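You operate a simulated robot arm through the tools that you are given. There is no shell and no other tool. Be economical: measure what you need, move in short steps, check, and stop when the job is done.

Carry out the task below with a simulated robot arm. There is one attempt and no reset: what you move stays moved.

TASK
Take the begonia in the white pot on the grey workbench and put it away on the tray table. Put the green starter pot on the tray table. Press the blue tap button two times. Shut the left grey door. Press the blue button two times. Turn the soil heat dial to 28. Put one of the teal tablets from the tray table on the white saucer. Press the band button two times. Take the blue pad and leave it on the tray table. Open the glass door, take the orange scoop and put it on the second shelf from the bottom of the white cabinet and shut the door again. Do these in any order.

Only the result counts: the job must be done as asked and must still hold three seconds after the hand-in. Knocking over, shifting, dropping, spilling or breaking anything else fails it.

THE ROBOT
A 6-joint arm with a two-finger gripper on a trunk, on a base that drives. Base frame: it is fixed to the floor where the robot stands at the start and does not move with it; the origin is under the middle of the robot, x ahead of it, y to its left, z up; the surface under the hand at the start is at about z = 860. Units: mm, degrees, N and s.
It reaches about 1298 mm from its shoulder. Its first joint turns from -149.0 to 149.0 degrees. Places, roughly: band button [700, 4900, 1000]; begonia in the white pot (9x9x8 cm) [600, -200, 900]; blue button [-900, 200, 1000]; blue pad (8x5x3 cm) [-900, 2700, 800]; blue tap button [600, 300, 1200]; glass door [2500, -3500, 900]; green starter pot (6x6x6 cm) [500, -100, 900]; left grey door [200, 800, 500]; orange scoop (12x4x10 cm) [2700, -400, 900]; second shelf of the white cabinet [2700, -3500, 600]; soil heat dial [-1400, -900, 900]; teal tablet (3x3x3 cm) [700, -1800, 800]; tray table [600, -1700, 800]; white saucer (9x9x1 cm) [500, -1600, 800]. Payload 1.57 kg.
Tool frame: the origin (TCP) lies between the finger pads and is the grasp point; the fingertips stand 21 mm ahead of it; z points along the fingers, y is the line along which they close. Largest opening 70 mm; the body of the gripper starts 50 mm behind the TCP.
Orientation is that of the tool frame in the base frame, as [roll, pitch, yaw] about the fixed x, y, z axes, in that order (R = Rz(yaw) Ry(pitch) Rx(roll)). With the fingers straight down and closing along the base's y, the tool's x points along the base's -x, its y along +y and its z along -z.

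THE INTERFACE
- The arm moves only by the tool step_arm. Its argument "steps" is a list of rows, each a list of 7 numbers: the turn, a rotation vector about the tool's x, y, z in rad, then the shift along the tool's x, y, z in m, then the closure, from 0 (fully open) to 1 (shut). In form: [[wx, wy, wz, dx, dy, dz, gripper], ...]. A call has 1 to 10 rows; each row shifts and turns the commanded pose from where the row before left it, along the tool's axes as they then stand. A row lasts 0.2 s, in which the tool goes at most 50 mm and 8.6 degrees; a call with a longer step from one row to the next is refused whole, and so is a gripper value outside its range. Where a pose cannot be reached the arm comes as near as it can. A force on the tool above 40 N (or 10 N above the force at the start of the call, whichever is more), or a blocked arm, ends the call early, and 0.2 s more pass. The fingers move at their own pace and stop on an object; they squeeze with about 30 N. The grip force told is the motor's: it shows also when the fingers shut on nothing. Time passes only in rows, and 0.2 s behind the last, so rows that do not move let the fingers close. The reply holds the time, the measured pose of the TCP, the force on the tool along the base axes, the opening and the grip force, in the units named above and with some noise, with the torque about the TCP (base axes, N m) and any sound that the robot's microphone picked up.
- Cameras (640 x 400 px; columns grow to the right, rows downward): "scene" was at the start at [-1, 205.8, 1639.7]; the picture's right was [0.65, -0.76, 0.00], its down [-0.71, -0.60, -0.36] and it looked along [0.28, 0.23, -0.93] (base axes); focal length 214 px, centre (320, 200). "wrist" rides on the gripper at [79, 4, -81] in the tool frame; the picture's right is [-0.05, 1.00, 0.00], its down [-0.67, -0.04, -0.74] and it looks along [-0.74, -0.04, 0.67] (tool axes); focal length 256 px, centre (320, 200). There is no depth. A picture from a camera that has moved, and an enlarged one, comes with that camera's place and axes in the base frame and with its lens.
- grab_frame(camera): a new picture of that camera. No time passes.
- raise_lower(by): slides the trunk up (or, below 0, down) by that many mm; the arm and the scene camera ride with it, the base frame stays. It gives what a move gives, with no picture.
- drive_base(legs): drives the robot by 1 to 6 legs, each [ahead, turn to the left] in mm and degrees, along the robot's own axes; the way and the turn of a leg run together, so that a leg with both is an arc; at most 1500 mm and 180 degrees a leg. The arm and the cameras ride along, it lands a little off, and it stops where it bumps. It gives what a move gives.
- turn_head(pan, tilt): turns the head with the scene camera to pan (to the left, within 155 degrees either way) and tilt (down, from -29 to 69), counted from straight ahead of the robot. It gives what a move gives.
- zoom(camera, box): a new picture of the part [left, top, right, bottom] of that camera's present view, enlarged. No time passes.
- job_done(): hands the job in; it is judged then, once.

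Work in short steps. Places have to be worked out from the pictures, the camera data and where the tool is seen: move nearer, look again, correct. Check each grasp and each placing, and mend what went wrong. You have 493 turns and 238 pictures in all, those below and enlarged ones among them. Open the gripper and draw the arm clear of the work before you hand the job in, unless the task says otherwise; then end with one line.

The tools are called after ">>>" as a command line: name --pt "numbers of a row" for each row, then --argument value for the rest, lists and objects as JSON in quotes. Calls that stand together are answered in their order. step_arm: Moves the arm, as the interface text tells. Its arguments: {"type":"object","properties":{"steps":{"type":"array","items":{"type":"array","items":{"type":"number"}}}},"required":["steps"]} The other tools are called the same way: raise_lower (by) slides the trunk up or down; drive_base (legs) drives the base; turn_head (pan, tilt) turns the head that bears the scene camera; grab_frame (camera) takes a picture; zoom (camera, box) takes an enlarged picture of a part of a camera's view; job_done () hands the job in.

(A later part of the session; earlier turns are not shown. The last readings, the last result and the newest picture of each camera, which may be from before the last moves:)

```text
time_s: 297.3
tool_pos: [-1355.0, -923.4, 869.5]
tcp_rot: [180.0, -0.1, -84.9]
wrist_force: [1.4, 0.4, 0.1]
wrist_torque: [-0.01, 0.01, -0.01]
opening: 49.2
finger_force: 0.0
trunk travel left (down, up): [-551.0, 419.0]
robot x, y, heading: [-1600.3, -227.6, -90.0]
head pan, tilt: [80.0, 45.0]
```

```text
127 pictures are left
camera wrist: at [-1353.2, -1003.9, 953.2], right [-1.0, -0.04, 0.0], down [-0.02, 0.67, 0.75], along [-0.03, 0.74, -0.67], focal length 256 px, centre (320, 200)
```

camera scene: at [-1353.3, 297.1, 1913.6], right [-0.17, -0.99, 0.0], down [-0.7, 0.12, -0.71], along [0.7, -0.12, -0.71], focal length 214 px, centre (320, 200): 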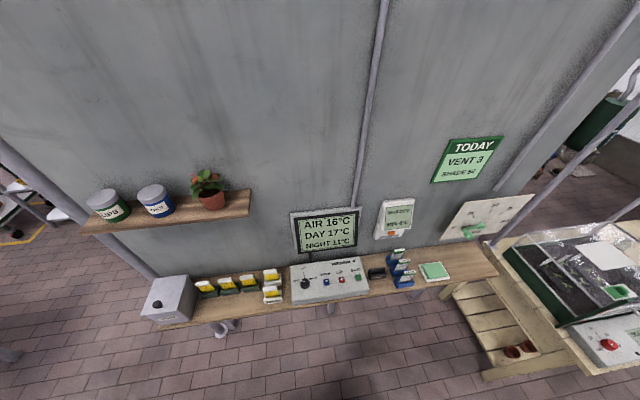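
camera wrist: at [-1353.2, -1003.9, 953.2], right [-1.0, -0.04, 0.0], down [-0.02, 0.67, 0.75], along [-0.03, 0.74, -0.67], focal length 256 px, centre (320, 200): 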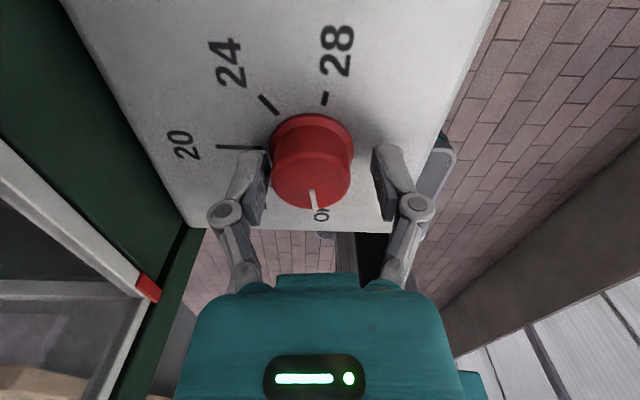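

Knob between pads. Close on it.

>>> step_arm --pt "0 0 0 0 0.003 0 0.5" --pt "0 0 0 0 0 0 1" --pt "0 0 0 0 0 0 1" --pt "0 0 0 0 0 0 1"

>>> grab_frame --camera "wrist"

```text
time_s: 298.0
tool_pos: [-1350.7, -923.1, 870.9]
tcp_rot: [-179.2, -0.1, -84.6]
wrist_force: [9.1, 0.5, 6.8]
wrist_torque: [0.25, -0.45, 0.0]
opening: 35.6
finger_force: 30.2
trunk travel left (down, up): [-551.0, 419.0]
robot x, y, heading: [-1596.0, -231.1, -89.9]
head pan, tilt: [80.0, 45.0]
stopped in row 3: the force on the tool passed its limit at 45 N (the readings are from after the stop); the commanded pose is now the measured one
```

```text
126 pictures are left
camera wrist: at [-1350.1, -1003.1, 953.5], right [-1.0, -0.04, -0.01], down [-0.04, 0.67, 0.74], along [-0.02, 0.74, -0.67], focal length 256 px, centre (320, 200)
```

wrist: 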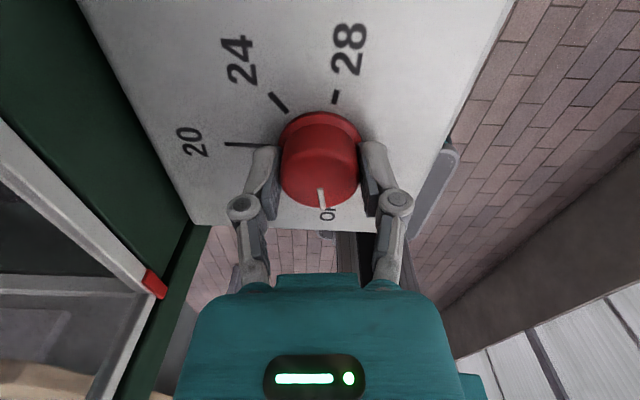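

Gripped and self-centred. Now turn clockwise in steps.

>>> step_arm --pt "0 0 0.1 0 0 0 1" --pt "0 0 0.1 0 0 0 1" --pt "0 0 0.1 0 0 0 1" --pt "0 0 0.1 0 0 0 1" --pt "0 0 0.1 0 0 0 1"

>>> grab_frame --camera "wrist"

```text
time_s: 299.2
tool_pos: [-1350.6, -923.9, 870.5]
tcp_rot: [-179.5, 0.2, -113.4]
wrist_force: [16.8, -1.7, 11.3]
wrist_torque: [-0.56, -0.21, 0.03]
opening: 35.5
finger_force: 31.9
trunk travel left (down, up): [-551.0, 419.0]
robot x, y, heading: [-1600.5, -227.1, -90.0]
head pan, tilt: [80.0, 45.0]
```

```text
125 pictures are left
camera wrist: at [-1388.5, -994.8, 953.3], right [-0.9, 0.45, -0.01], down [0.29, 0.6, 0.75], along [0.34, 0.67, -0.66], focal length 256 px, centre (320, 200)
```

wrist: 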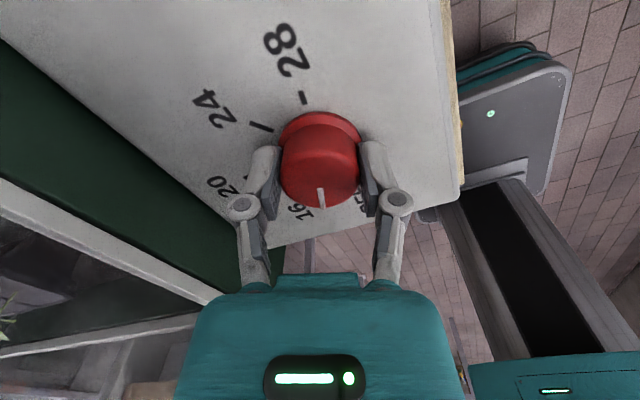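

The knob turns with the hand. Continue.

>>> step_arm --pt "0 0 0.12 0 0 0 1" --pt "0 0 0.12 0 0 0 1" --pt "0 0 0.12 0 0 0 1" --pt "0 0 0.12 0 0 0 1" --pt "0 0 0.12 0 0 0 1" --pt "0 0 0.12 0 0 0 1" --pt "0 0 0.12 0 0 0 1" --pt "0 0 0.12 0 0 0 1" --pt "0 0 0.12 0 0 0 1" --pt "0 0 0.12 0 0 0 1"

>>> step_arm --pt "0 0 0.12 0 0 0 1" --pt "0 0 0.12 0 0 0 1" --pt "0 0 0.12 0 0 0 1" --pt "0 0 0.12 0 0 0 1" --pt "0 0 0.12 0 0 0 1" --pt "0 0 0.12 0 0 0 1" --pt "0 0 0.12 0 0 0 1" --pt "0 0 0.12 0 0 0 1" --pt "0 0 0.12 0 0 0 1" --pt "0 0 0.12 0 0 0 1"

>>> grab_frame --camera "wrist"

```text
time_s: 301.4
tool_pos: [-1351.6, -922.7, 871.6]
tcp_rot: [179.9, 0.7, 177.8]
wrist_force: [14.6, 10.4, -1.6]
wrist_torque: [-0.13, -0.25, 0.01]
opening: 35.5
finger_force: 31.7
trunk travel left (down, up): [-551.0, 419.0]
robot x, y, heading: [-1601.1, -227.7, -89.9]
head pan, tilt: [80.0, 45.0]
```

```text
time_s: 303.6
tool_pos: [-1350.5, -923.8, 869.9]
tcp_rot: [179.4, 0.1, 108.9]
wrist_force: [13.8, 22.7, -10.1]
wrist_torque: [0.07, -0.22, 0.03]
opening: 35.5
finger_force: 32.1
trunk travel left (down, up): [-551.0, 419.0]
robot x, y, heading: [-1601.0, -229.9, -89.8]
head pan, tilt: [80.0, 45.0]
```

```text
124 pictures are left
camera wrist: at [-1375.0, -846.9, 953.6], right [0.96, 0.27, 0.01], down [0.17, -0.64, 0.75], along [0.21, -0.71, -0.67], focal length 256 px, centre (320, 200)
```

wrist: 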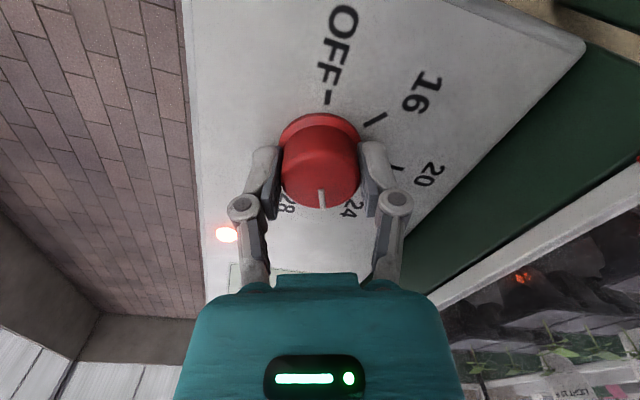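

Rotated 166°; ~25° to go.

>>> step_arm --pt "0 0 0.11 0 0 0 1" --pt "0 0 0.11 0 0 0 1" --pt "0 0 0.11 0 0 0 1" --pt "0 0 0.11 0 0 0 1" --pt "0 0 0 0 0 0 1"

>>> grab_frame --camera "wrist"

```text
time_s: 304.8
tool_pos: [-1350.8, -923.1, 870.2]
tcp_rot: [179.3, 0.0, 83.8]
wrist_force: [14.6, 19.2, -1.4]
wrist_torque: [0.31, -0.14, -0.03]
opening: 35.3
finger_force: 31.5
trunk travel left (down, up): [-551.0, 419.0]
robot x, y, heading: [-1600.1, -226.0, -90.0]
head pan, tilt: [80.0, 45.0]
```

```text
123 pictures are left
camera wrist: at [-1340.4, -845.8, 954.2], right [0.99, -0.16, 0.01], down [-0.12, -0.66, 0.74], along [-0.11, -0.73, -0.67], focal length 256 px, centre (320, 200)
```

wrist: 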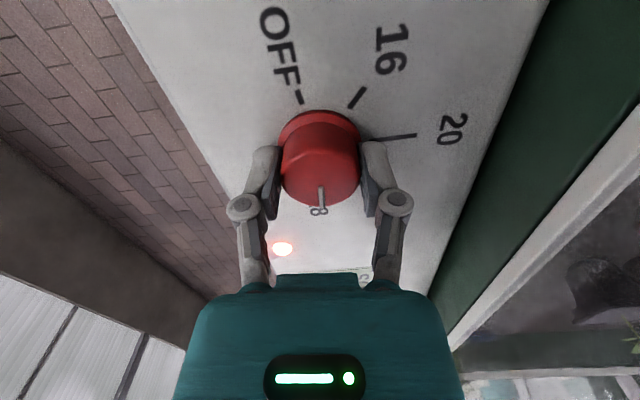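

Pointer looks aligned with 28. Release, raise and verify.

>>> step_arm --pt "0 0 0 0 0 0 0.5" --pt "0 0 0 0 0 0 0.3" --pt "0 0 0 0 0 0 0.3"

>>> raise_lower --by 110

>>> zoom --camera "wrist" --box '[230, 0, 400, 160]'

```text
time_s: 305.6
tool_pos: [-1353.0, -925.2, 870.1]
tcp_rot: [179.4, -0.1, 83.8]
wrist_force: [-0.7, -0.7, -0.5]
wrist_torque: [0.0, -0.01, -0.01]
opening: 48.8
finger_force: 0.1
trunk travel left (down, up): [-551.0, 419.0]
robot x, y, heading: [-1598.9, -233.4, -89.9]
head pan, tilt: [80.0, 45.0]
```

```text
time_s: 307.0
tool_pos: [-1352.9, -923.6, 980.3]
tcp_rot: [179.4, -0.1, 83.8]
wrist_force: [0.3, -0.5, -0.3]
wrist_torque: [0.01, -0.01, -0.01]
opening: 48.5
finger_force: 0.0
trunk travel left (down, up): [-661.0, 309.0]
robot x, y, heading: [-1600.1, -228.8, -89.8]
head pan, tilt: [80.0, 45.0]
```

```text
2.50 times, centred on (315, 80) of wrist
camera zoom: at [-1342.0, -847.0, 1063.4], right [0.99, -0.16, 0.01], down [-0.11, -0.66, 0.74], along [-0.11, -0.73, -0.67], focal length 640 px, centre (332, 500)
```

zoom: 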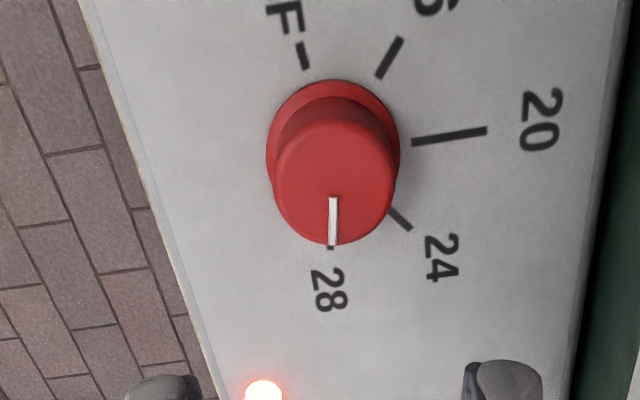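

The pointer sits on 28. Raise the arm, back out north along the aisle, and turn to face north.

>>> raise_lower --by 265

>>> drive_base --legs '[[-1500, 0], [0, 180]]'

>>> turn_head --pan -35 --tilt 30

>>> grab_frame --camera "scene"

```text
time_s: 309.7
tool_pos: [-1352.1, -925.6, 1244.9]
tcp_rot: [179.3, -0.1, 83.9]
wrist_force: [0.5, 0.3, -1.0]
wrist_torque: [0.01, 0.0, -0.01]
opening: 48.9
finger_force: 0.0
trunk travel left (down, up): [-926.0, 44.0]
robot x, y, heading: [-1600.1, -229.3, -90.1]
head pan, tilt: [80.0, 45.0]
```

```text
time_s: 330.0
tool_pos: [-1932.9, 1922.1, 1244.0]
tcp_rot: [179.3, -0.1, -91.4]
wrist_force: [0.9, 0.7, 0.0]
wrist_torque: [-0.06, 0.04, -0.03]
opening: 49.3
finger_force: 0.1
trunk travel left (down, up): [-926.0, 44.0]
robot x, y, heading: [-1565.6, 1257.3, 95.4]
head pan, tilt: [80.0, 45.0]
```

```text
time_s: 331.9
tool_pos: [-1932.9, 1923.6, 1244.9]
tcp_rot: [179.3, 0.0, -91.4]
wrist_force: [1.5, -0.4, -0.2]
wrist_torque: [0.0, -0.01, -0.03]
opening: 49.2
finger_force: 0.0
trunk travel left (down, up): [-926.0, 44.0]
robot x, y, heading: [-1564.9, 1255.9, 95.6]
head pan, tilt: [-35.0, 30.0]
```

```text
121 pictures are left
camera scene: at [-1686.6, 1271.9, 1936.1], right [0.87, -0.49, 0.0], down [-0.25, -0.44, -0.87], along [0.43, 0.75, -0.5], focal length 214 px, centre (320, 200)
```

scene: 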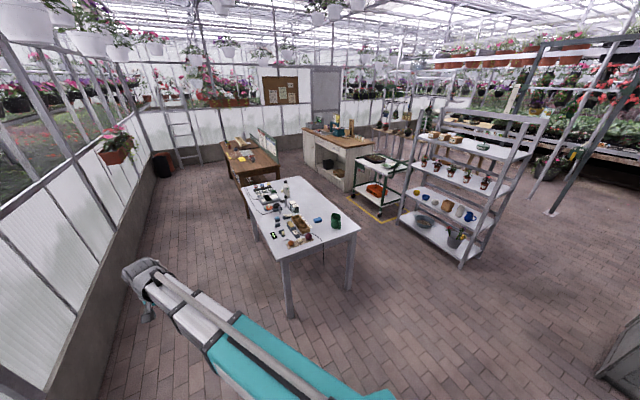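

>>> zoom --camera "scene" --box '[235, 170, 365, 270]'

>>> zoom --camera "scene" --box '[210, 90, 410, 220]'

```text
4.00 times, centred on (300, 220) of scene
camera zoom: at [-1686.6, 1271.9, 1936.1], right [0.87, -0.49, 0.0], down [-0.25, -0.44, -0.87], along [0.43, 0.75, -0.5], focal length 858 px, centre (400, 120)
```

zoom: 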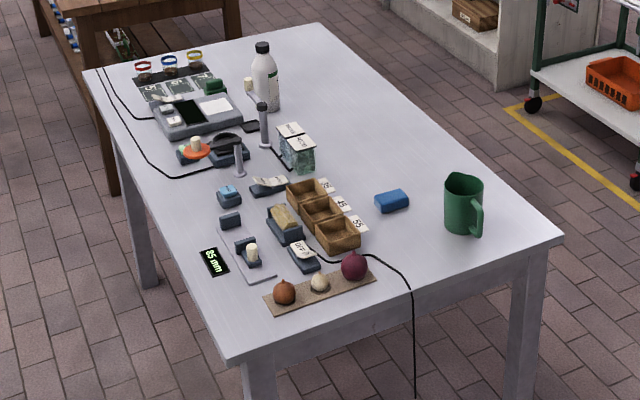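

```text
3.08 times, centred on (310, 155) of scene
camera zoom: at [-1686.6, 1271.9, 1936.1], right [0.87, -0.49, 0.0], down [-0.25, -0.44, -0.87], along [0.43, 0.75, -0.5], focal length 660 px, centre (351, 338)
```

zoom: 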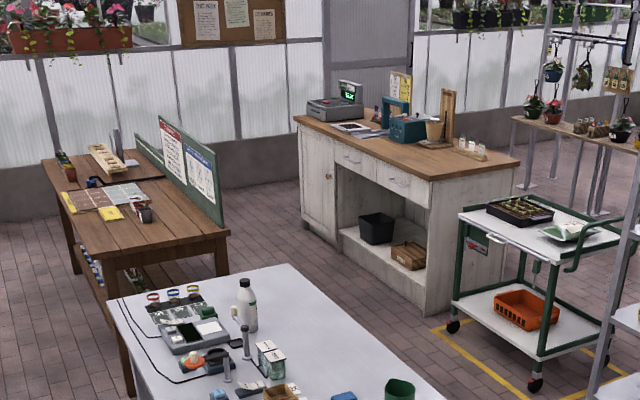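

Pad ≈(-911,2659); band button on the far workbench (front x≈450, y 4120–5900). I drive there first: east, then north along x≈-150.

>>> drive_base --legs '[[0, -95.6], [1400, 0], [0, 90], [1500, 0]]'

>>> turn_head --pan -20 --tilt 25

>>> grab_frame --camera "scene"

```text
time_s: 342.8
tool_pos: [-203.8, 1528.7, 1246.7]
tcp_rot: [178.4, -0.1, 172.2]
wrist_force: [-1.2, -3.3, 1.6]
wrist_torque: [0.18, -0.05, 0.05]
opening: 48.8
finger_force: 0.1
trunk travel left (down, up): [-926.0, 44.0]
robot x, y, heading: [-905.7, 1286.0, -10.0]
head pan, tilt: [-35.0, 30.0]
stopped in leg 2: the robot was blocked; the commanded pose is now the measured one
```

```text
time_s: 343.6
tool_pos: [-201.7, 1531.7, 1244.4]
tcp_rot: [178.8, 0.0, 172.1]
wrist_force: [-0.3, 0.1, -1.2]
wrist_torque: [0.03, 0.01, -0.02]
opening: 49.4
finger_force: 0.0
trunk travel left (down, up): [-926.0, 44.0]
robot x, y, heading: [-902.4, 1287.0, -10.5]
head pan, tilt: [-20.0, 25.0]
```

```text
118 pictures are left
camera scene: at [-838.0, 1414.3, 1944.2], right [-0.5, -0.86, 0.0], down [-0.36, 0.21, -0.91], along [0.78, -0.46, -0.42], focal length 214 px, centre (320, 200)
```

scene: 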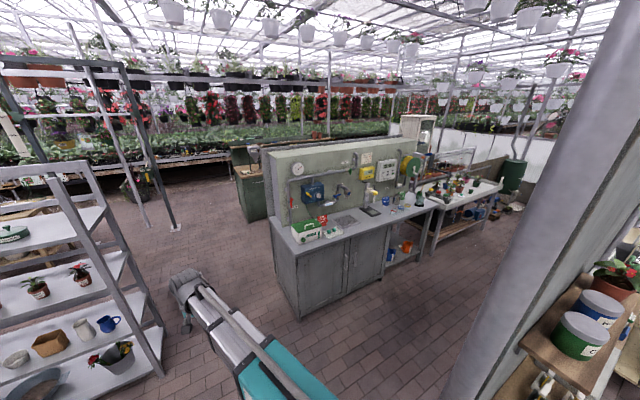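

The base touched the partition post (it had drifted to −10°). I back up, steer away, then go north.

>>> drive_base --legs '[[-250, 0], [0, 25.5], [900, 0], [0, 75]]'

```text
time_s: 357.8
tool_pos: [-652.9, 2212.3, 1245.5]
tcp_rot: [178.8, 0.0, -86.7]
wrist_force: [-0.2, -0.6, 0.9]
wrist_torque: [-0.04, -0.03, 0.02]
opening: 49.3
finger_force: 0.1
trunk travel left (down, up): [-926.0, 44.0]
robot x, y, heading: [-250.7, 1569.9, 90.3]
head pan, tilt: [-20.0, 25.0]
```

I centre the arm ahead and continue north.

>>> step_arm --pt "0 0 0 0 -0.042 0 1" --pt "0 0 0 0 -0.042 0 1" --pt "0 0 0 0 -0.042 0 1" --pt "0 0 0 0 -0.042 0 1" --pt "0 0 0 0 -0.042 0 1" --pt "0 0 0 0 -0.042 0 1" --pt "0 0 0 0 -0.042 0 1" --pt "0 0 0 0 -0.042 0 1" --pt "0 0 0 0 -0.042 0 1"

>>> drive_base --legs '[[1400, 0], [1000, 0]]'

>>> turn_head --pan -40 --tilt 30

>>> grab_frame --camera "scene"

```text
time_s: 359.8
tool_pos: [-277.0, 2234.2, 1245.2]
tcp_rot: [178.8, -0.1, -86.8]
wrist_force: [-0.8, 0.5, 0.4]
wrist_torque: [0.01, -0.01, 0.01]
opening: 0.1
finger_force: 28.5
out of reach, approached as far as the arm can: row 5
trunk travel left (down, up): [-926.0, 44.0]
robot x, y, heading: [-248.5, 1569.7, 90.4]
head pan, tilt: [-20.0, 25.0]
```

```text
time_s: 374.2
tool_pos: [-344.0, 4630.1, 1243.9]
tcp_rot: [178.8, 0.0, -84.6]
wrist_force: [-0.4, -0.1, 0.9]
wrist_torque: [-0.01, 0.01, -0.06]
opening: 0.0
finger_force: 28.4
trunk travel left (down, up): [-926.0, 44.0]
robot x, y, heading: [-289.3, 3965.3, 92.3]
head pan, tilt: [-20.0, 25.0]
```

```text
time_s: 375.1
tool_pos: [-344.3, 4630.2, 1245.9]
tcp_rot: [178.9, -0.1, -84.7]
wrist_force: [-0.3, 0.1, 0.4]
wrist_torque: [-0.02, 0.02, 0.01]
opening: 0.0
finger_force: 28.5
trunk travel left (down, up): [-926.0, 44.0]
robot x, y, heading: [-293.7, 3964.3, 92.5]
head pan, tilt: [-40.0, 30.0]
```

```text
117 pictures are left
camera scene: at [-403.5, 3985.3, 1936.2], right [0.79, -0.61, 0.0], down [-0.3, -0.4, -0.87], along [0.53, 0.69, -0.5], focal length 214 px, centre (320, 200)
```

scene: 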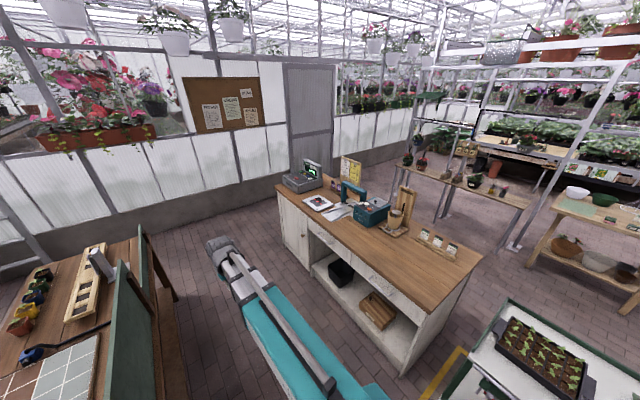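

>>> zoom --camera "scene" --box '[270, 140, 470, 280]'

```text
2.86 times, centred on (370, 210) of scene
camera zoom: at [-403.5, 3985.3, 1936.2], right [0.79, -0.61, 0.0], down [-0.3, -0.4, -0.87], along [0.53, 0.69, -0.5], focal length 613 px, centre (177, 171)
```

zoom: 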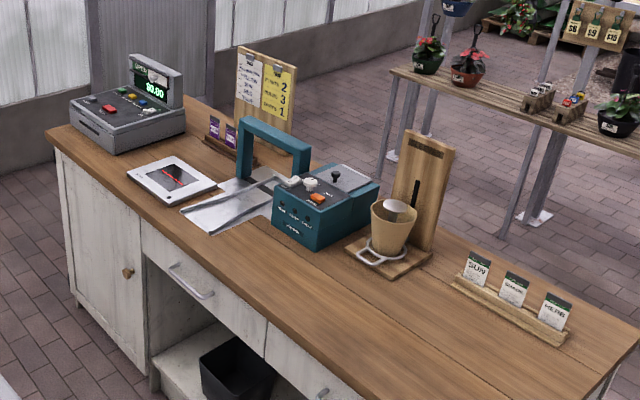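

>>> zoom --camera "scene" --box '[335, 175, 405, 230]'

```text
7.27 times, centred on (370, 202) of scene
camera zoom: at [-403.5, 3985.3, 1936.2], right [0.79, -0.61, 0.0], down [-0.3, -0.4, -0.87], along [0.53, 0.69, -0.5], focal length 1560 px, centre (-44, 182)
```

zoom: 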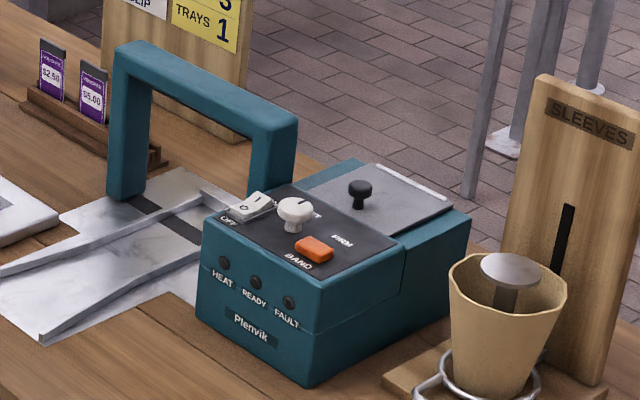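

The orange "BAND" button is on the teal sealer's top, ≈(760,4870,1040). I drive beside it and face +x.

>>> drive_base --legs '[[900, 0], [0, -92.5]]'

>>> turn_head --pan 0 --tilt 40

>>> grab_frame --camera "scene"

```text
time_s: 386.7
tool_pos: [324.4, 4887.8, 1245.3]
tcp_rot: [178.7, -0.1, -177.8]
wrist_force: [-0.8, 0.3, 0.0]
wrist_torque: [-0.01, -0.05, 0.0]
opening: 0.3
finger_force: 28.5
trunk travel left (down, up): [-926.0, 44.0]
robot x, y, heading: [-337.5, 4867.7, -0.6]
head pan, tilt: [-40.0, 30.0]
```

```text
time_s: 387.7
tool_pos: [324.6, 4888.7, 1245.0]
tcp_rot: [178.8, -0.1, -177.9]
wrist_force: [-0.4, -0.1, 1.6]
wrist_torque: [-0.01, -0.03, 0.03]
opening: 0.0
finger_force: 28.4
trunk travel left (down, up): [-926.0, 44.0]
robot x, y, heading: [-342.6, 4870.7, -0.6]
head pan, tilt: [0.0, 40.0]
```

```text
114 pictures are left
camera scene: at [-296.0, 5038.9, 1920.8], right [-0.01, -1.0, 0.0], down [-0.64, 0.01, -0.77], along [0.77, -0.01, -0.64], focal length 214 px, centre (320, 200)
```

scene: 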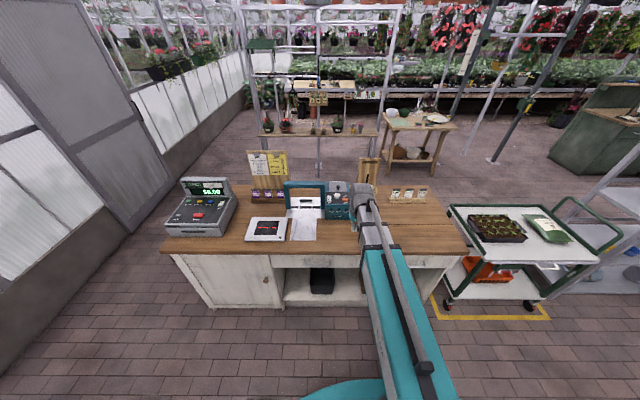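

>>> drive_base --legs '[[300, 0]]'

>>> grab_frame --camera "wrist"

```text
time_s: 390.1
tool_pos: [619.0, 4888.4, 1245.4]
tcp_rot: [178.8, -0.1, -177.5]
wrist_force: [1.2, -0.4, -0.6]
wrist_torque: [0.02, 0.04, 0.01]
opening: 0.2
finger_force: 28.6
trunk travel left (down, up): [-926.0, 44.0]
robot x, y, heading: [-47.8, 4866.5, -0.1]
head pan, tilt: [0.0, 40.0]
```

```text
113 pictures are left
camera wrist: at [538.6, 4886.5, 1328.3], right [0.01, 1.0, 0.02], down [0.67, -0.02, 0.74], along [0.74, 0.01, -0.67], focal length 256 px, centre (320, 200)
```

wrist: 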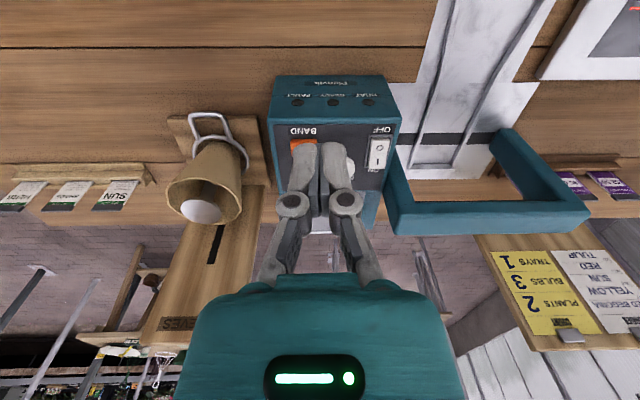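

Button ≈(743,4866,1055). I lower and take a second bearing from closer.

>>> step_arm --pt "0 0 0 -0.03 -0.022 0 1"

>>> raise_lower --by -90

>>> grab_frame --camera "wrist"

```text
time_s: 390.5
tool_pos: [651.5, 4866.8, 1244.0]
tcp_rot: [178.9, -0.1, -177.6]
wrist_force: [0.3, -0.1, -0.9]
wrist_torque: [-0.03, 0.0, -0.01]
opening: 0.1
finger_force: 28.9
trunk travel left (down, up): [-926.0, 44.0]
robot x, y, heading: [-41.1, 4867.3, -0.1]
head pan, tilt: [0.0, 40.0]
```

```text
time_s: 391.7
tool_pos: [649.1, 4867.1, 1154.8]
tcp_rot: [178.8, 0.0, -177.5]
wrist_force: [0.6, 0.4, -0.5]
wrist_torque: [0.01, 0.0, 0.01]
opening: 0.0
finger_force: 29.1
trunk travel left (down, up): [-836.0, 134.0]
robot x, y, heading: [-44.4, 4867.3, -0.4]
head pan, tilt: [0.0, 40.0]
```

```text
112 pictures are left
camera wrist: at [568.9, 4865.7, 1238.6], right [0.01, 1.0, 0.02], down [0.67, -0.02, 0.74], along [0.74, 0.01, -0.67], focal length 256 px, centre (320, 200)
```

wrist: 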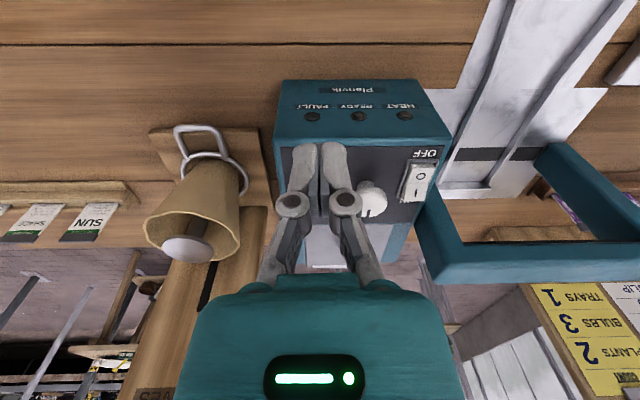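

The finger hides the button; I take a bearing with the scene camera instead.

>>> turn_head --pan -10 --tilt 45

>>> grab_frame --camera "scene"

```text
time_s: 392.4
tool_pos: [650.1, 4866.8, 1155.3]
tcp_rot: [178.9, -0.1, -177.5]
wrist_force: [1.5, -0.7, 0.5]
wrist_torque: [-0.04, 0.0, -0.02]
opening: 0.0
finger_force: 28.8
trunk travel left (down, up): [-836.0, 134.0]
robot x, y, heading: [-46.3, 4866.6, -0.0]
head pan, tilt: [-10.0, 45.0]
```

```text
111 pictures are left
camera scene: at [-8.6, 5022.5, 1823.6], right [-0.18, -0.98, 0.0], down [-0.7, 0.13, -0.71], along [0.7, -0.13, -0.71], focal length 214 px, centre (320, 200)
```

scene: 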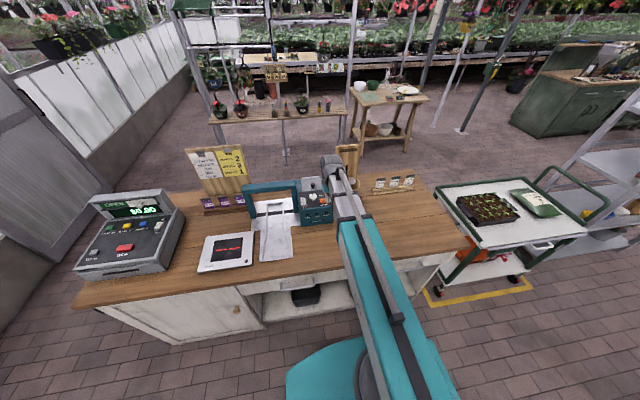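

>>> zoom --camera "scene" --box '[285, 165, 365, 235]'

```text
5.71 times, centred on (325, 200) of scene
camera zoom: at [-8.6, 5022.5, 1823.6], right [-0.18, -0.98, 0.0], down [-0.7, 0.13, -0.71], along [0.7, -0.13, -0.71], focal length 1226 px, centre (291, 200)
```

zoom: 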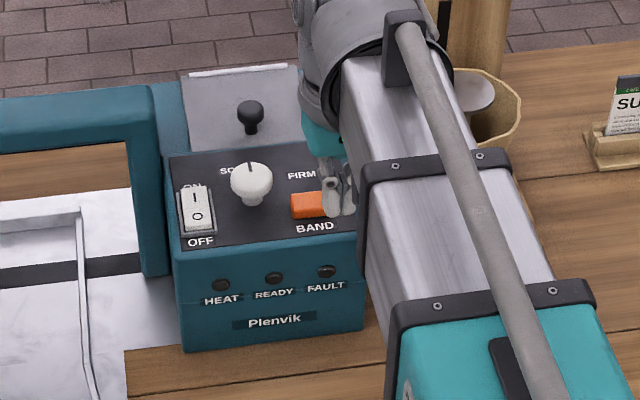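

Button refined: (748,4864,1049). Move over it and creep down.

>>> step_arm --pt "0 0 0 -0.049 -0.0037 0 1" --pt "0 0 0 -0.049 -0.0037 0 1"

>>> raise_lower --by -72

>>> grab_frame --camera "wrist"

```text
time_s: 393.0
tool_pos: [748.2, 4862.7, 1154.9]
tcp_rot: [178.8, -0.2, -177.5]
wrist_force: [-0.7, 0.0, -0.2]
wrist_torque: [-0.01, 0.01, -0.03]
opening: 0.1
finger_force: 28.4
trunk travel left (down, up): [-836.0, 134.0]
robot x, y, heading: [-44.2, 4867.9, -0.5]
head pan, tilt: [-10.0, 45.0]
```

```text
time_s: 394.1
tool_pos: [747.5, 4862.3, 1083.6]
tcp_rot: [178.7, -0.1, -177.5]
wrist_force: [0.1, -0.4, 0.2]
wrist_torque: [-0.03, 0.02, 0.03]
opening: 0.0
finger_force: 28.7
trunk travel left (down, up): [-764.0, 206.0]
robot x, y, heading: [-45.3, 4864.3, -0.4]
head pan, tilt: [-10.0, 45.0]
```

```text
109 pictures are left
camera wrist: at [666.7, 4861.4, 1166.6], right [0.01, 1.0, 0.02], down [0.67, -0.02, 0.74], along [0.74, 0.01, -0.67], focal length 256 px, centre (320, 200)
```

wrist: 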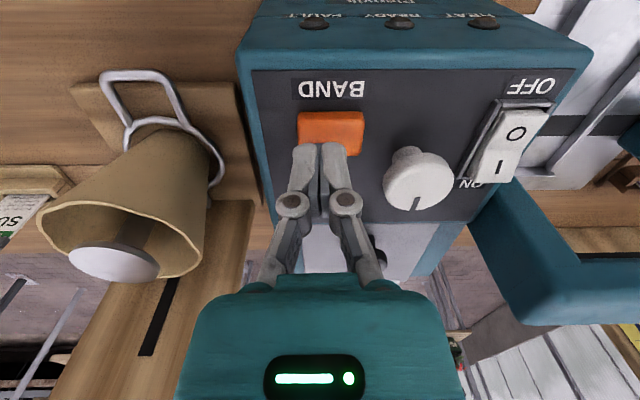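

>>> step_arm --pt "0 0 0 0.003 0.006 0 1"

>>> raise_lower --by -9

>>> raise_lower --by -4

>>> raise_lower --by -3

>>> raise_lower --by -3

```text
time_s: 394.5
tool_pos: [743.6, 4869.6, 1082.2]
tcp_rot: [178.9, -0.2, -177.5]
wrist_force: [0.1, 0.3, -0.8]
wrist_torque: [-0.01, -0.03, 0.02]
opening: 0.0
finger_force: 28.5
trunk travel left (down, up): [-764.0, 206.0]
robot x, y, heading: [-46.0, 4867.4, -0.2]
head pan, tilt: [-10.0, 45.0]
```

```text
time_s: 395.1
tool_pos: [743.9, 4869.3, 1073.9]
tcp_rot: [178.9, -0.1, -177.5]
wrist_force: [-0.6, -0.5, -0.8]
wrist_torque: [0.03, -0.05, 0.02]
opening: 0.2
finger_force: 28.7
trunk travel left (down, up): [-755.0, 215.0]
robot x, y, heading: [-50.6, 4866.7, -0.2]
head pan, tilt: [-10.0, 45.0]
```

```text
time_s: 395.6
tool_pos: [743.6, 4869.2, 1069.5]
tcp_rot: [178.9, -0.1, -177.4]
wrist_force: [0.2, -0.3, -0.2]
wrist_torque: [-0.01, 0.02, 0.0]
opening: 0.0
finger_force: 29.0
trunk travel left (down, up): [-751.0, 219.0]
robot x, y, heading: [-48.4, 4867.6, -0.2]
head pan, tilt: [-10.0, 45.0]
```

```text
time_s: 396.2
tool_pos: [743.1, 4869.3, 1067.7]
tcp_rot: [178.8, 0.0, -177.5]
wrist_force: [0.1, -0.3, 0.3]
wrist_torque: [-0.04, 0.01, -0.02]
opening: 0.0
finger_force: 28.4
trunk travel left (down, up): [-748.0, 222.0]
robot x, y, heading: [-47.7, 4871.4, -0.4]
head pan, tilt: [-10.0, 45.0]
```

```text
time_s: 396.7
tool_pos: [743.0, 4868.9, 1064.7]
tcp_rot: [178.8, -0.1, -177.6]
wrist_force: [-0.4, -0.1, 1.6]
wrist_torque: [-0.05, -0.03, 0.01]
opening: 6.0
finger_force: 29.2
trunk travel left (down, up): [-745.0, 225.0]
robot x, y, heading: [-45.2, 4867.1, -0.4]
head pan, tilt: [-10.0, 45.0]
heard: click
```

Click one. Release and press again.

>>> raise_lower --by 14

>>> raise_lower --by -11

>>> raise_lower --by -3

```text
time_s: 397.3
tool_pos: [743.5, 4869.4, 1076.9]
tcp_rot: [178.9, -0.1, -177.6]
wrist_force: [1.6, -0.4, -0.5]
wrist_torque: [-0.02, -0.05, 0.0]
opening: 0.0
finger_force: 28.5
trunk travel left (down, up): [-759.0, 211.0]
robot x, y, heading: [-48.5, 4870.3, 0.0]
head pan, tilt: [-10.0, 45.0]
```

```text
time_s: 397.9
tool_pos: [743.8, 4869.5, 1067.2]
tcp_rot: [178.8, -0.2, -177.5]
wrist_force: [0.1, -0.3, 1.0]
wrist_torque: [-0.01, -0.02, 0.02]
opening: 0.3
finger_force: 28.3
trunk travel left (down, up): [-748.0, 222.0]
robot x, y, heading: [-46.4, 4869.6, -0.1]
head pan, tilt: [-10.0, 45.0]
```

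```text
time_s: 398.4
tool_pos: [743.8, 4870.1, 1065.6]
tcp_rot: [178.9, -0.2, -177.5]
wrist_force: [0.2, 0.0, 2.8]
wrist_torque: [-0.01, 0.0, 0.0]
opening: 5.9
finger_force: 28.8
trunk travel left (down, up): [-745.0, 225.0]
robot x, y, heading: [-45.2, 4865.6, -0.1]
head pan, tilt: [-10.0, 45.0]
heard: click
```

Two clicks done. Raise, back off, face south, and drive to the pad's table.

>>> raise_lower --by 180

>>> drive_base --legs '[[-215, 0], [0, -90], [1200, 0]]'

```text
time_s: 400.4
tool_pos: [743.8, 4869.6, 1242.1]
tcp_rot: [178.8, -0.1, -177.4]
wrist_force: [0.4, 0.4, -0.2]
wrist_torque: [0.0, 0.03, 0.0]
opening: 0.0
finger_force: 28.3
trunk travel left (down, up): [-925.0, 45.0]
robot x, y, heading: [-47.8, 4870.3, -0.1]
head pan, tilt: [-10.0, 45.0]
```

```text
time_s: 414.8
tool_pos: [-218.2, 2906.6, 1242.9]
tcp_rot: [178.8, -0.2, 93.8]
wrist_force: [-0.3, -0.1, -1.4]
wrist_torque: [0.03, 0.0, 0.01]
opening: 0.1
finger_force: 28.2
trunk travel left (down, up): [-925.0, 45.0]
robot x, y, heading: [-231.1, 3695.3, -88.9]
head pan, tilt: [-10.0, 45.0]
```

>>> drive_base --legs '[[1040, -1]]'

>>> turn_head --pan -80 --tilt 50

>>> grab_frame --camera "scene"

```text
time_s: 421.4
tool_pos: [-197.3, 1873.5, 1244.6]
tcp_rot: [178.9, 0.0, 94.1]
wrist_force: [-0.6, -0.5, -0.2]
wrist_torque: [0.0, 0.01, -0.01]
opening: 0.0
finger_force: 28.7
trunk travel left (down, up): [-925.0, 45.0]
robot x, y, heading: [-221.0, 2662.1, -88.7]
head pan, tilt: [-10.0, 45.0]
```

```text
time_s: 422.8
tool_pos: [-197.8, 1873.2, 1242.9]
tcp_rot: [178.8, -0.1, 94.2]
wrist_force: [-0.5, -0.2, -0.4]
wrist_torque: [-0.01, -0.01, 0.0]
opening: 0.2
finger_force: 28.8
trunk travel left (down, up): [-925.0, 45.0]
robot x, y, heading: [-219.7, 2660.6, -89.0]
head pan, tilt: [-80.0, 50.0]
```

```text
108 pictures are left
camera scene: at [-122.5, 2693.9, 1905.6], right [-0.19, 0.98, 0.0], down [0.75, 0.15, -0.64], along [-0.63, -0.12, -0.77], focal length 214 px, centre (320, 200)
```

scene: 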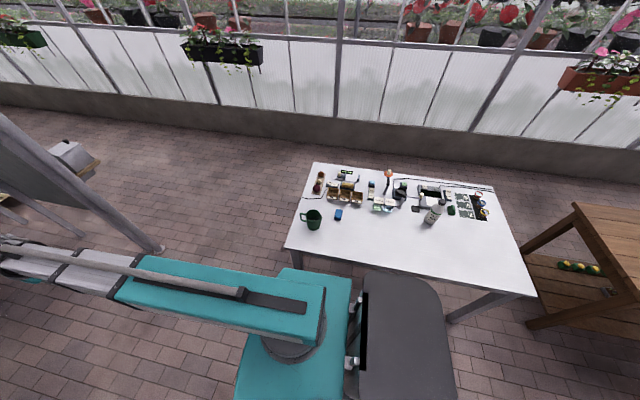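

>>> zoom --camera "scene" --box '[290, 160, 410, 250]'

```text
4.44 times, centred on (350, 205) of scene
camera zoom: at [-122.5, 2693.9, 1905.6], right [-0.19, 0.98, 0.0], down [0.75, 0.15, -0.64], along [-0.63, -0.12, -0.77], focal length 953 px, centre (187, 178)
```

zoom: 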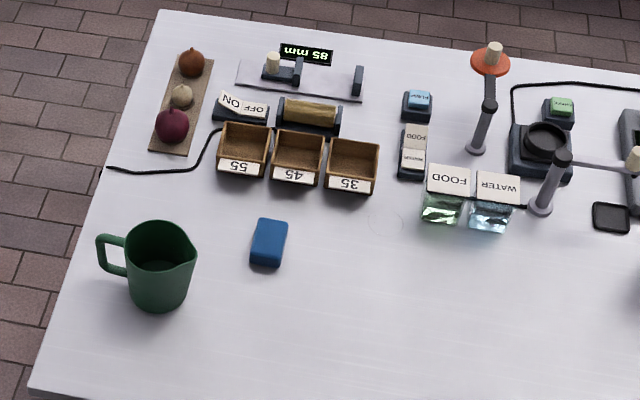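

Pad ≈(-915,2658). I swing the arm to the west side over the table at height, then rotate the hand so the jaws close along y.

>>> step_arm --pt "0 0 0 0.0166 -0.0415 0 1" --pt "0 0 0 0.0166 -0.0415 0 1" --pt "0 0 0 0.0166 -0.0415 0 1" --pt "0 0 0 0.0166 -0.0415 0 1" --pt "0 0 0 0.0166 -0.0415 0 1" --pt "0 0 0 0.0166 -0.0415 0 1" --pt "0 0 0 0.0166 -0.0415 0 1" --pt "0 0 0 0.0166 -0.0415 0 1" --pt "0 0 0 0.0307 -0.03 0 1" --pt "0 0 0 0.0307 -0.03 0 1"

>>> step_arm --pt "0 0 0 0.0307 -0.03 0 0" --pt "0 0 0 0.0307 -0.03 0 0" --pt "0 0 0 0.0307 -0.03 0 0" --pt "0 0 0 0.0307 -0.03 0 0" --pt "0 0 0 0.0443 -0.022 0 0" --pt "0 0 0 0.0443 -0.022 0 0" --pt "0 0 0 0.0443 -0.022 0 0" --pt "0 0 0 0.0443 -0.022 0 0" --pt "0 0 0 0.0443 -0.022 0 0"

>>> step_arm --pt "0 0 0.14 0.0447 -0.0082 0 0" --pt "0 0 0.14 0.042 -0.014 0 0" --pt "0 0 0.14 0.041 -0.02 0 0" --pt "0 0 0.14 0.038 -0.025 0 0" --pt "0 0 0.14 0 0 0 0" --pt "0 0 0.14 0 0 0 0" --pt "0 0 0.14 0 0 0 0" --pt "0 0 0.14 0 0 0 0" --pt "0 0 0.14 0 0 0 0" --pt "0 0 0.14 0 0 0 0"

>>> grab_frame --camera "wrist"

```text
time_s: 425.0
tool_pos: [-609.6, 2040.2, 1244.5]
tcp_rot: [178.8, -0.2, 94.1]
wrist_force: [-0.1, 1.1, 0.1]
wrist_torque: [0.0, -0.02, -0.03]
opening: 0.0
finger_force: 28.6
out of reach, approached as far as the arm can: row 2, 8
trunk travel left (down, up): [-925.0, 45.0]
robot x, y, heading: [-217.6, 2660.2, -88.7]
head pan, tilt: [-80.0, 50.0]
```

```text
time_s: 427.0
tool_pos: [-858.3, 2367.5, 1243.4]
tcp_rot: [178.8, -0.1, 94.1]
wrist_force: [-1.0, 0.0, 0.3]
wrist_torque: [-0.02, 0.0, -0.01]
opening: 70.0
finger_force: 0.1
out of reach, approached as far as the arm can: row 1
trunk travel left (down, up): [-925.0, 45.0]
robot x, y, heading: [-216.8, 2660.8, -89.0]
head pan, tilt: [-80.0, 50.0]
```

```text
time_s: 429.2
tool_pos: [-901.3, 2539.8, 1244.5]
tcp_rot: [179.9, -1.2, 13.8]
wrist_force: [-0.1, -0.8, -0.3]
wrist_torque: [0.02, 0.0, 0.05]
opening: 69.9
finger_force: 0.1
out of reach, approached as far as the arm can: row 2, 3
trunk travel left (down, up): [-925.0, 45.0]
robot x, y, heading: [-216.7, 2659.5, -88.9]
head pan, tilt: [-80.0, 50.0]
```

```text
106 pictures are left
camera wrist: at [-825.8, 2555.2, 1329.0], right [0.19, -0.98, 0.0], down [-0.67, -0.13, 0.73], along [-0.72, -0.14, -0.68], focal length 256 px, centre (320, 200)
```

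wrist: 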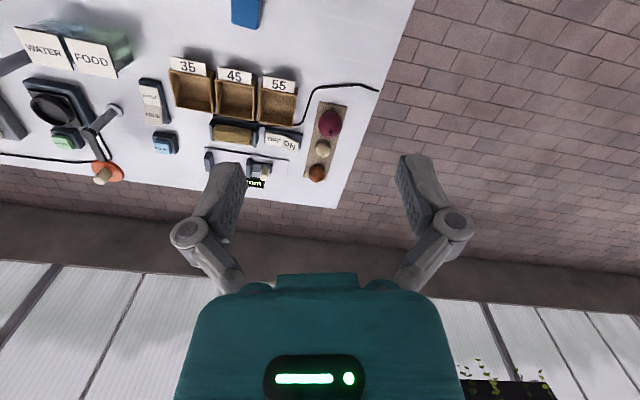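

>>> step_arm --pt "0 0 0.12 0 0 0 0" --pt "0 0 0.12 0 0 0 0" --pt "0 0 0 0 -0.0407 0 0" --pt "0 0 0 0 -0.0407 0 0" --pt "0 0 0 0 -0.0407 0 0"

>>> raise_lower --by -200

>>> grab_frame --camera "wrist"

```text
time_s: 430.4
tool_pos: [-902.5, 2661.9, 1244.1]
tcp_rot: [-179.8, -1.2, 0.1]
wrist_force: [-0.1, -0.4, 0.3]
wrist_torque: [-0.01, -0.01, 0.01]
opening: 70.2
finger_force: 0.2
trunk travel left (down, up): [-925.0, 45.0]
robot x, y, heading: [-216.5, 2662.5, -89.1]
head pan, tilt: [-80.0, 50.0]
```

```text
time_s: 432.5
tool_pos: [-901.9, 2660.5, 1044.0]
tcp_rot: [-179.8, -1.2, 0.1]
wrist_force: [-0.1, 0.2, 0.0]
wrist_torque: [0.01, 0.01, -0.01]
opening: 70.2
finger_force: 0.1
trunk travel left (down, up): [-725.0, 245.0]
robot x, y, heading: [-217.7, 2661.1, -88.6]
head pan, tilt: [-80.0, 50.0]
```

```text
105 pictures are left
camera wrist: at [-825.3, 2656.4, 1129.0], right [-0.05, -1.0, 0.0], down [-0.68, 0.03, 0.73], along [-0.73, 0.04, -0.68], focal length 256 px, centre (320, 200)
```

wrist: 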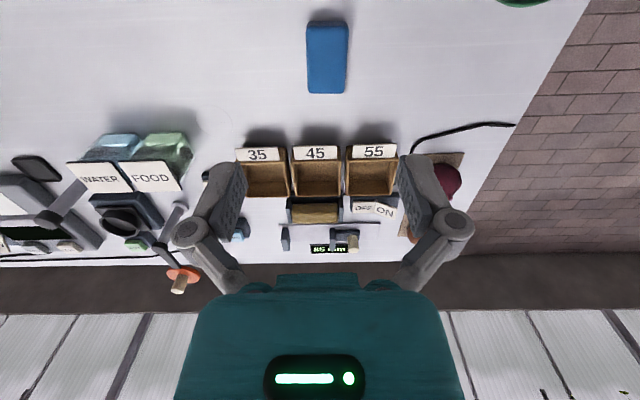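

Pad at ≈(-937,2655). Centre over it and lower.

>>> step_arm --pt "0 0 0 -0.035 0.006 0 0"

>>> raise_lower --by -160

>>> grab_frame --camera "wrist"

```text
time_s: 432.9
tool_pos: [-937.5, 2655.0, 1043.5]
tcp_rot: [-179.8, -1.1, 0.1]
wrist_force: [-0.3, -0.1, -0.2]
wrist_torque: [0.0, 0.05, 0.03]
opening: 70.0
finger_force: 0.1
trunk travel left (down, up): [-725.0, 245.0]
robot x, y, heading: [-217.7, 2665.0, -88.6]
head pan, tilt: [-80.0, 50.0]
```

```text
time_s: 434.8
tool_pos: [-936.6, 2654.4, 883.8]
tcp_rot: [-179.8, -1.3, 0.1]
wrist_force: [0.2, -0.2, -0.1]
wrist_torque: [0.03, 0.02, 0.02]
opening: 70.0
finger_force: 0.0
trunk travel left (down, up): [-565.0, 405.0]
robot x, y, heading: [-220.7, 2659.1, -88.5]
head pan, tilt: [-80.0, 50.0]
```

```text
104 pictures are left
camera wrist: at [-860.4, 2649.4, 969.0], right [-0.05, -1.0, 0.0], down [-0.68, 0.03, 0.73], along [-0.73, 0.04, -0.68], focal length 256 px, centre (320, 200)
```

wrist: 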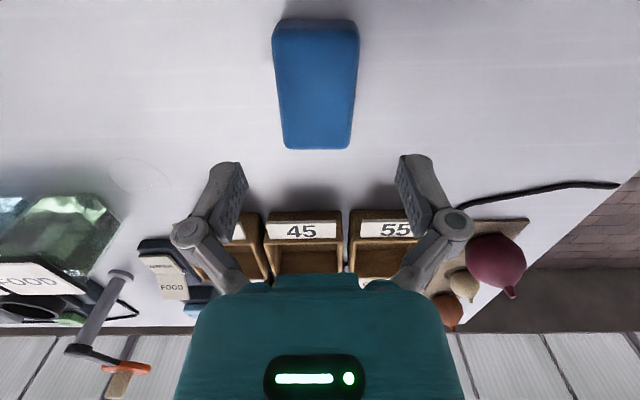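

Pad centred; lower to grasp height (TCP≈806).

>>> raise_lower --by -62

>>> raise_lower --by -10

>>> grab_frame --camera "wrist"

```text
time_s: 435.8
tool_pos: [-937.5, 2653.5, 821.3]
tcp_rot: [-179.8, -1.2, 0.1]
wrist_force: [0.0, 0.7, 0.3]
wrist_torque: [-0.01, -0.02, 0.0]
opening: 70.1
finger_force: 0.1
trunk travel left (down, up): [-503.0, 467.0]
robot x, y, heading: [-219.1, 2661.5, -89.1]
head pan, tilt: [-80.0, 50.0]
```

```text
time_s: 436.4
tool_pos: [-936.7, 2653.8, 811.7]
tcp_rot: [-179.8, -1.3, 0.1]
wrist_force: [-1.5, -0.4, -0.4]
wrist_torque: [0.01, 0.0, 0.03]
opening: 69.8
finger_force: 0.0
trunk travel left (down, up): [-493.0, 477.0]
robot x, y, heading: [-216.7, 2658.6, -88.8]
head pan, tilt: [-80.0, 50.0]
```

```text
103 pictures are left
camera wrist: at [-860.4, 2649.4, 896.9], right [-0.05, -1.0, 0.0], down [-0.68, 0.03, 0.73], along [-0.73, 0.04, -0.68], focal length 256 px, centre (320, 200)
```

wrist: 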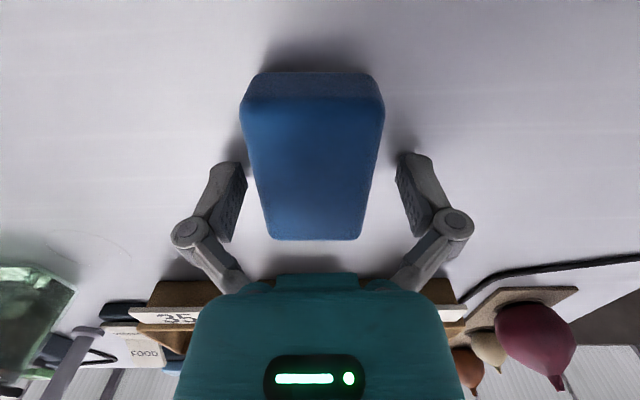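

Pad is between the fingers. Lower 5 mm more, close, and lift.

>>> raise_lower --by -6

>>> step_arm --pt "0 0 0 0 0 0 1" --pt "0 0 0 0 0 0 1" --pt "0 0 0 0 0 0 1"

>>> raise_lower --by 60

>>> grab_frame --camera "wrist"

```text
time_s: 436.9
tool_pos: [-936.8, 2654.6, 807.8]
tcp_rot: [-179.9, -0.9, 0.0]
wrist_force: [2.5, -0.1, 28.4]
wrist_torque: [-0.12, 0.21, 0.02]
opening: 70.1
finger_force: 0.1
trunk travel left (down, up): [-488.0, 482.0]
robot x, y, heading: [-215.5, 2661.3, -88.9]
head pan, tilt: [-80.0, 50.0]
stopped: the force on the tool passed its limit at 45 N (the readings are from after the stop); the commanded pose is now the measured one
```

```text
time_s: 437.4
tool_pos: [-936.9, 2652.6, 808.3]
tcp_rot: [-179.9, -0.7, 0.1]
wrist_force: [-0.6, -0.8, 47.8]
wrist_torque: [-0.44, 0.34, 0.03]
opening: 68.7
finger_force: 32.3
trunk travel left (down, up): [-488.0, 482.0]
robot x, y, heading: [-216.5, 2659.1, -89.0]
head pan, tilt: [-80.0, 50.0]
stopped in row 2: the force on the tool passed its limit at 43 N (the readings are from after the stop); the commanded pose is now the measured one
```

```text
time_s: 438.4
tool_pos: [-938.8, 2654.4, 865.5]
tcp_rot: [-179.9, -1.0, 0.1]
wrist_force: [-0.5, -0.3, 0.4]
wrist_torque: [0.04, -0.02, -0.01]
opening: 43.5
finger_force: 30.1
trunk travel left (down, up): [-548.0, 422.0]
robot x, y, heading: [-216.1, 2663.8, -88.9]
head pan, tilt: [-80.0, 50.0]
```

```text
102 pictures are left
camera wrist: at [-862.0, 2649.2, 951.2], right [-0.05, -1.0, 0.0], down [-0.68, 0.03, 0.73], along [-0.73, 0.04, -0.68], focal length 256 px, centre (320, 200)
```

wrist: 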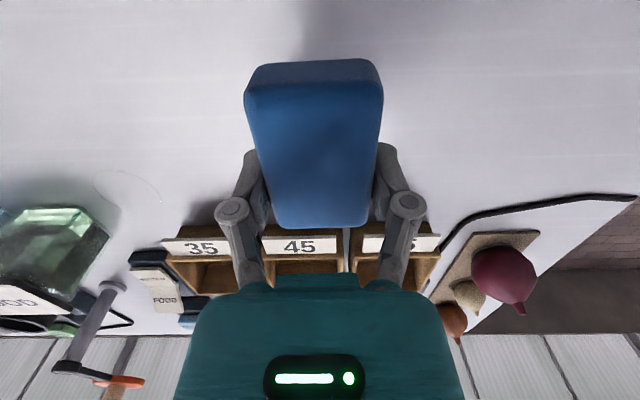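

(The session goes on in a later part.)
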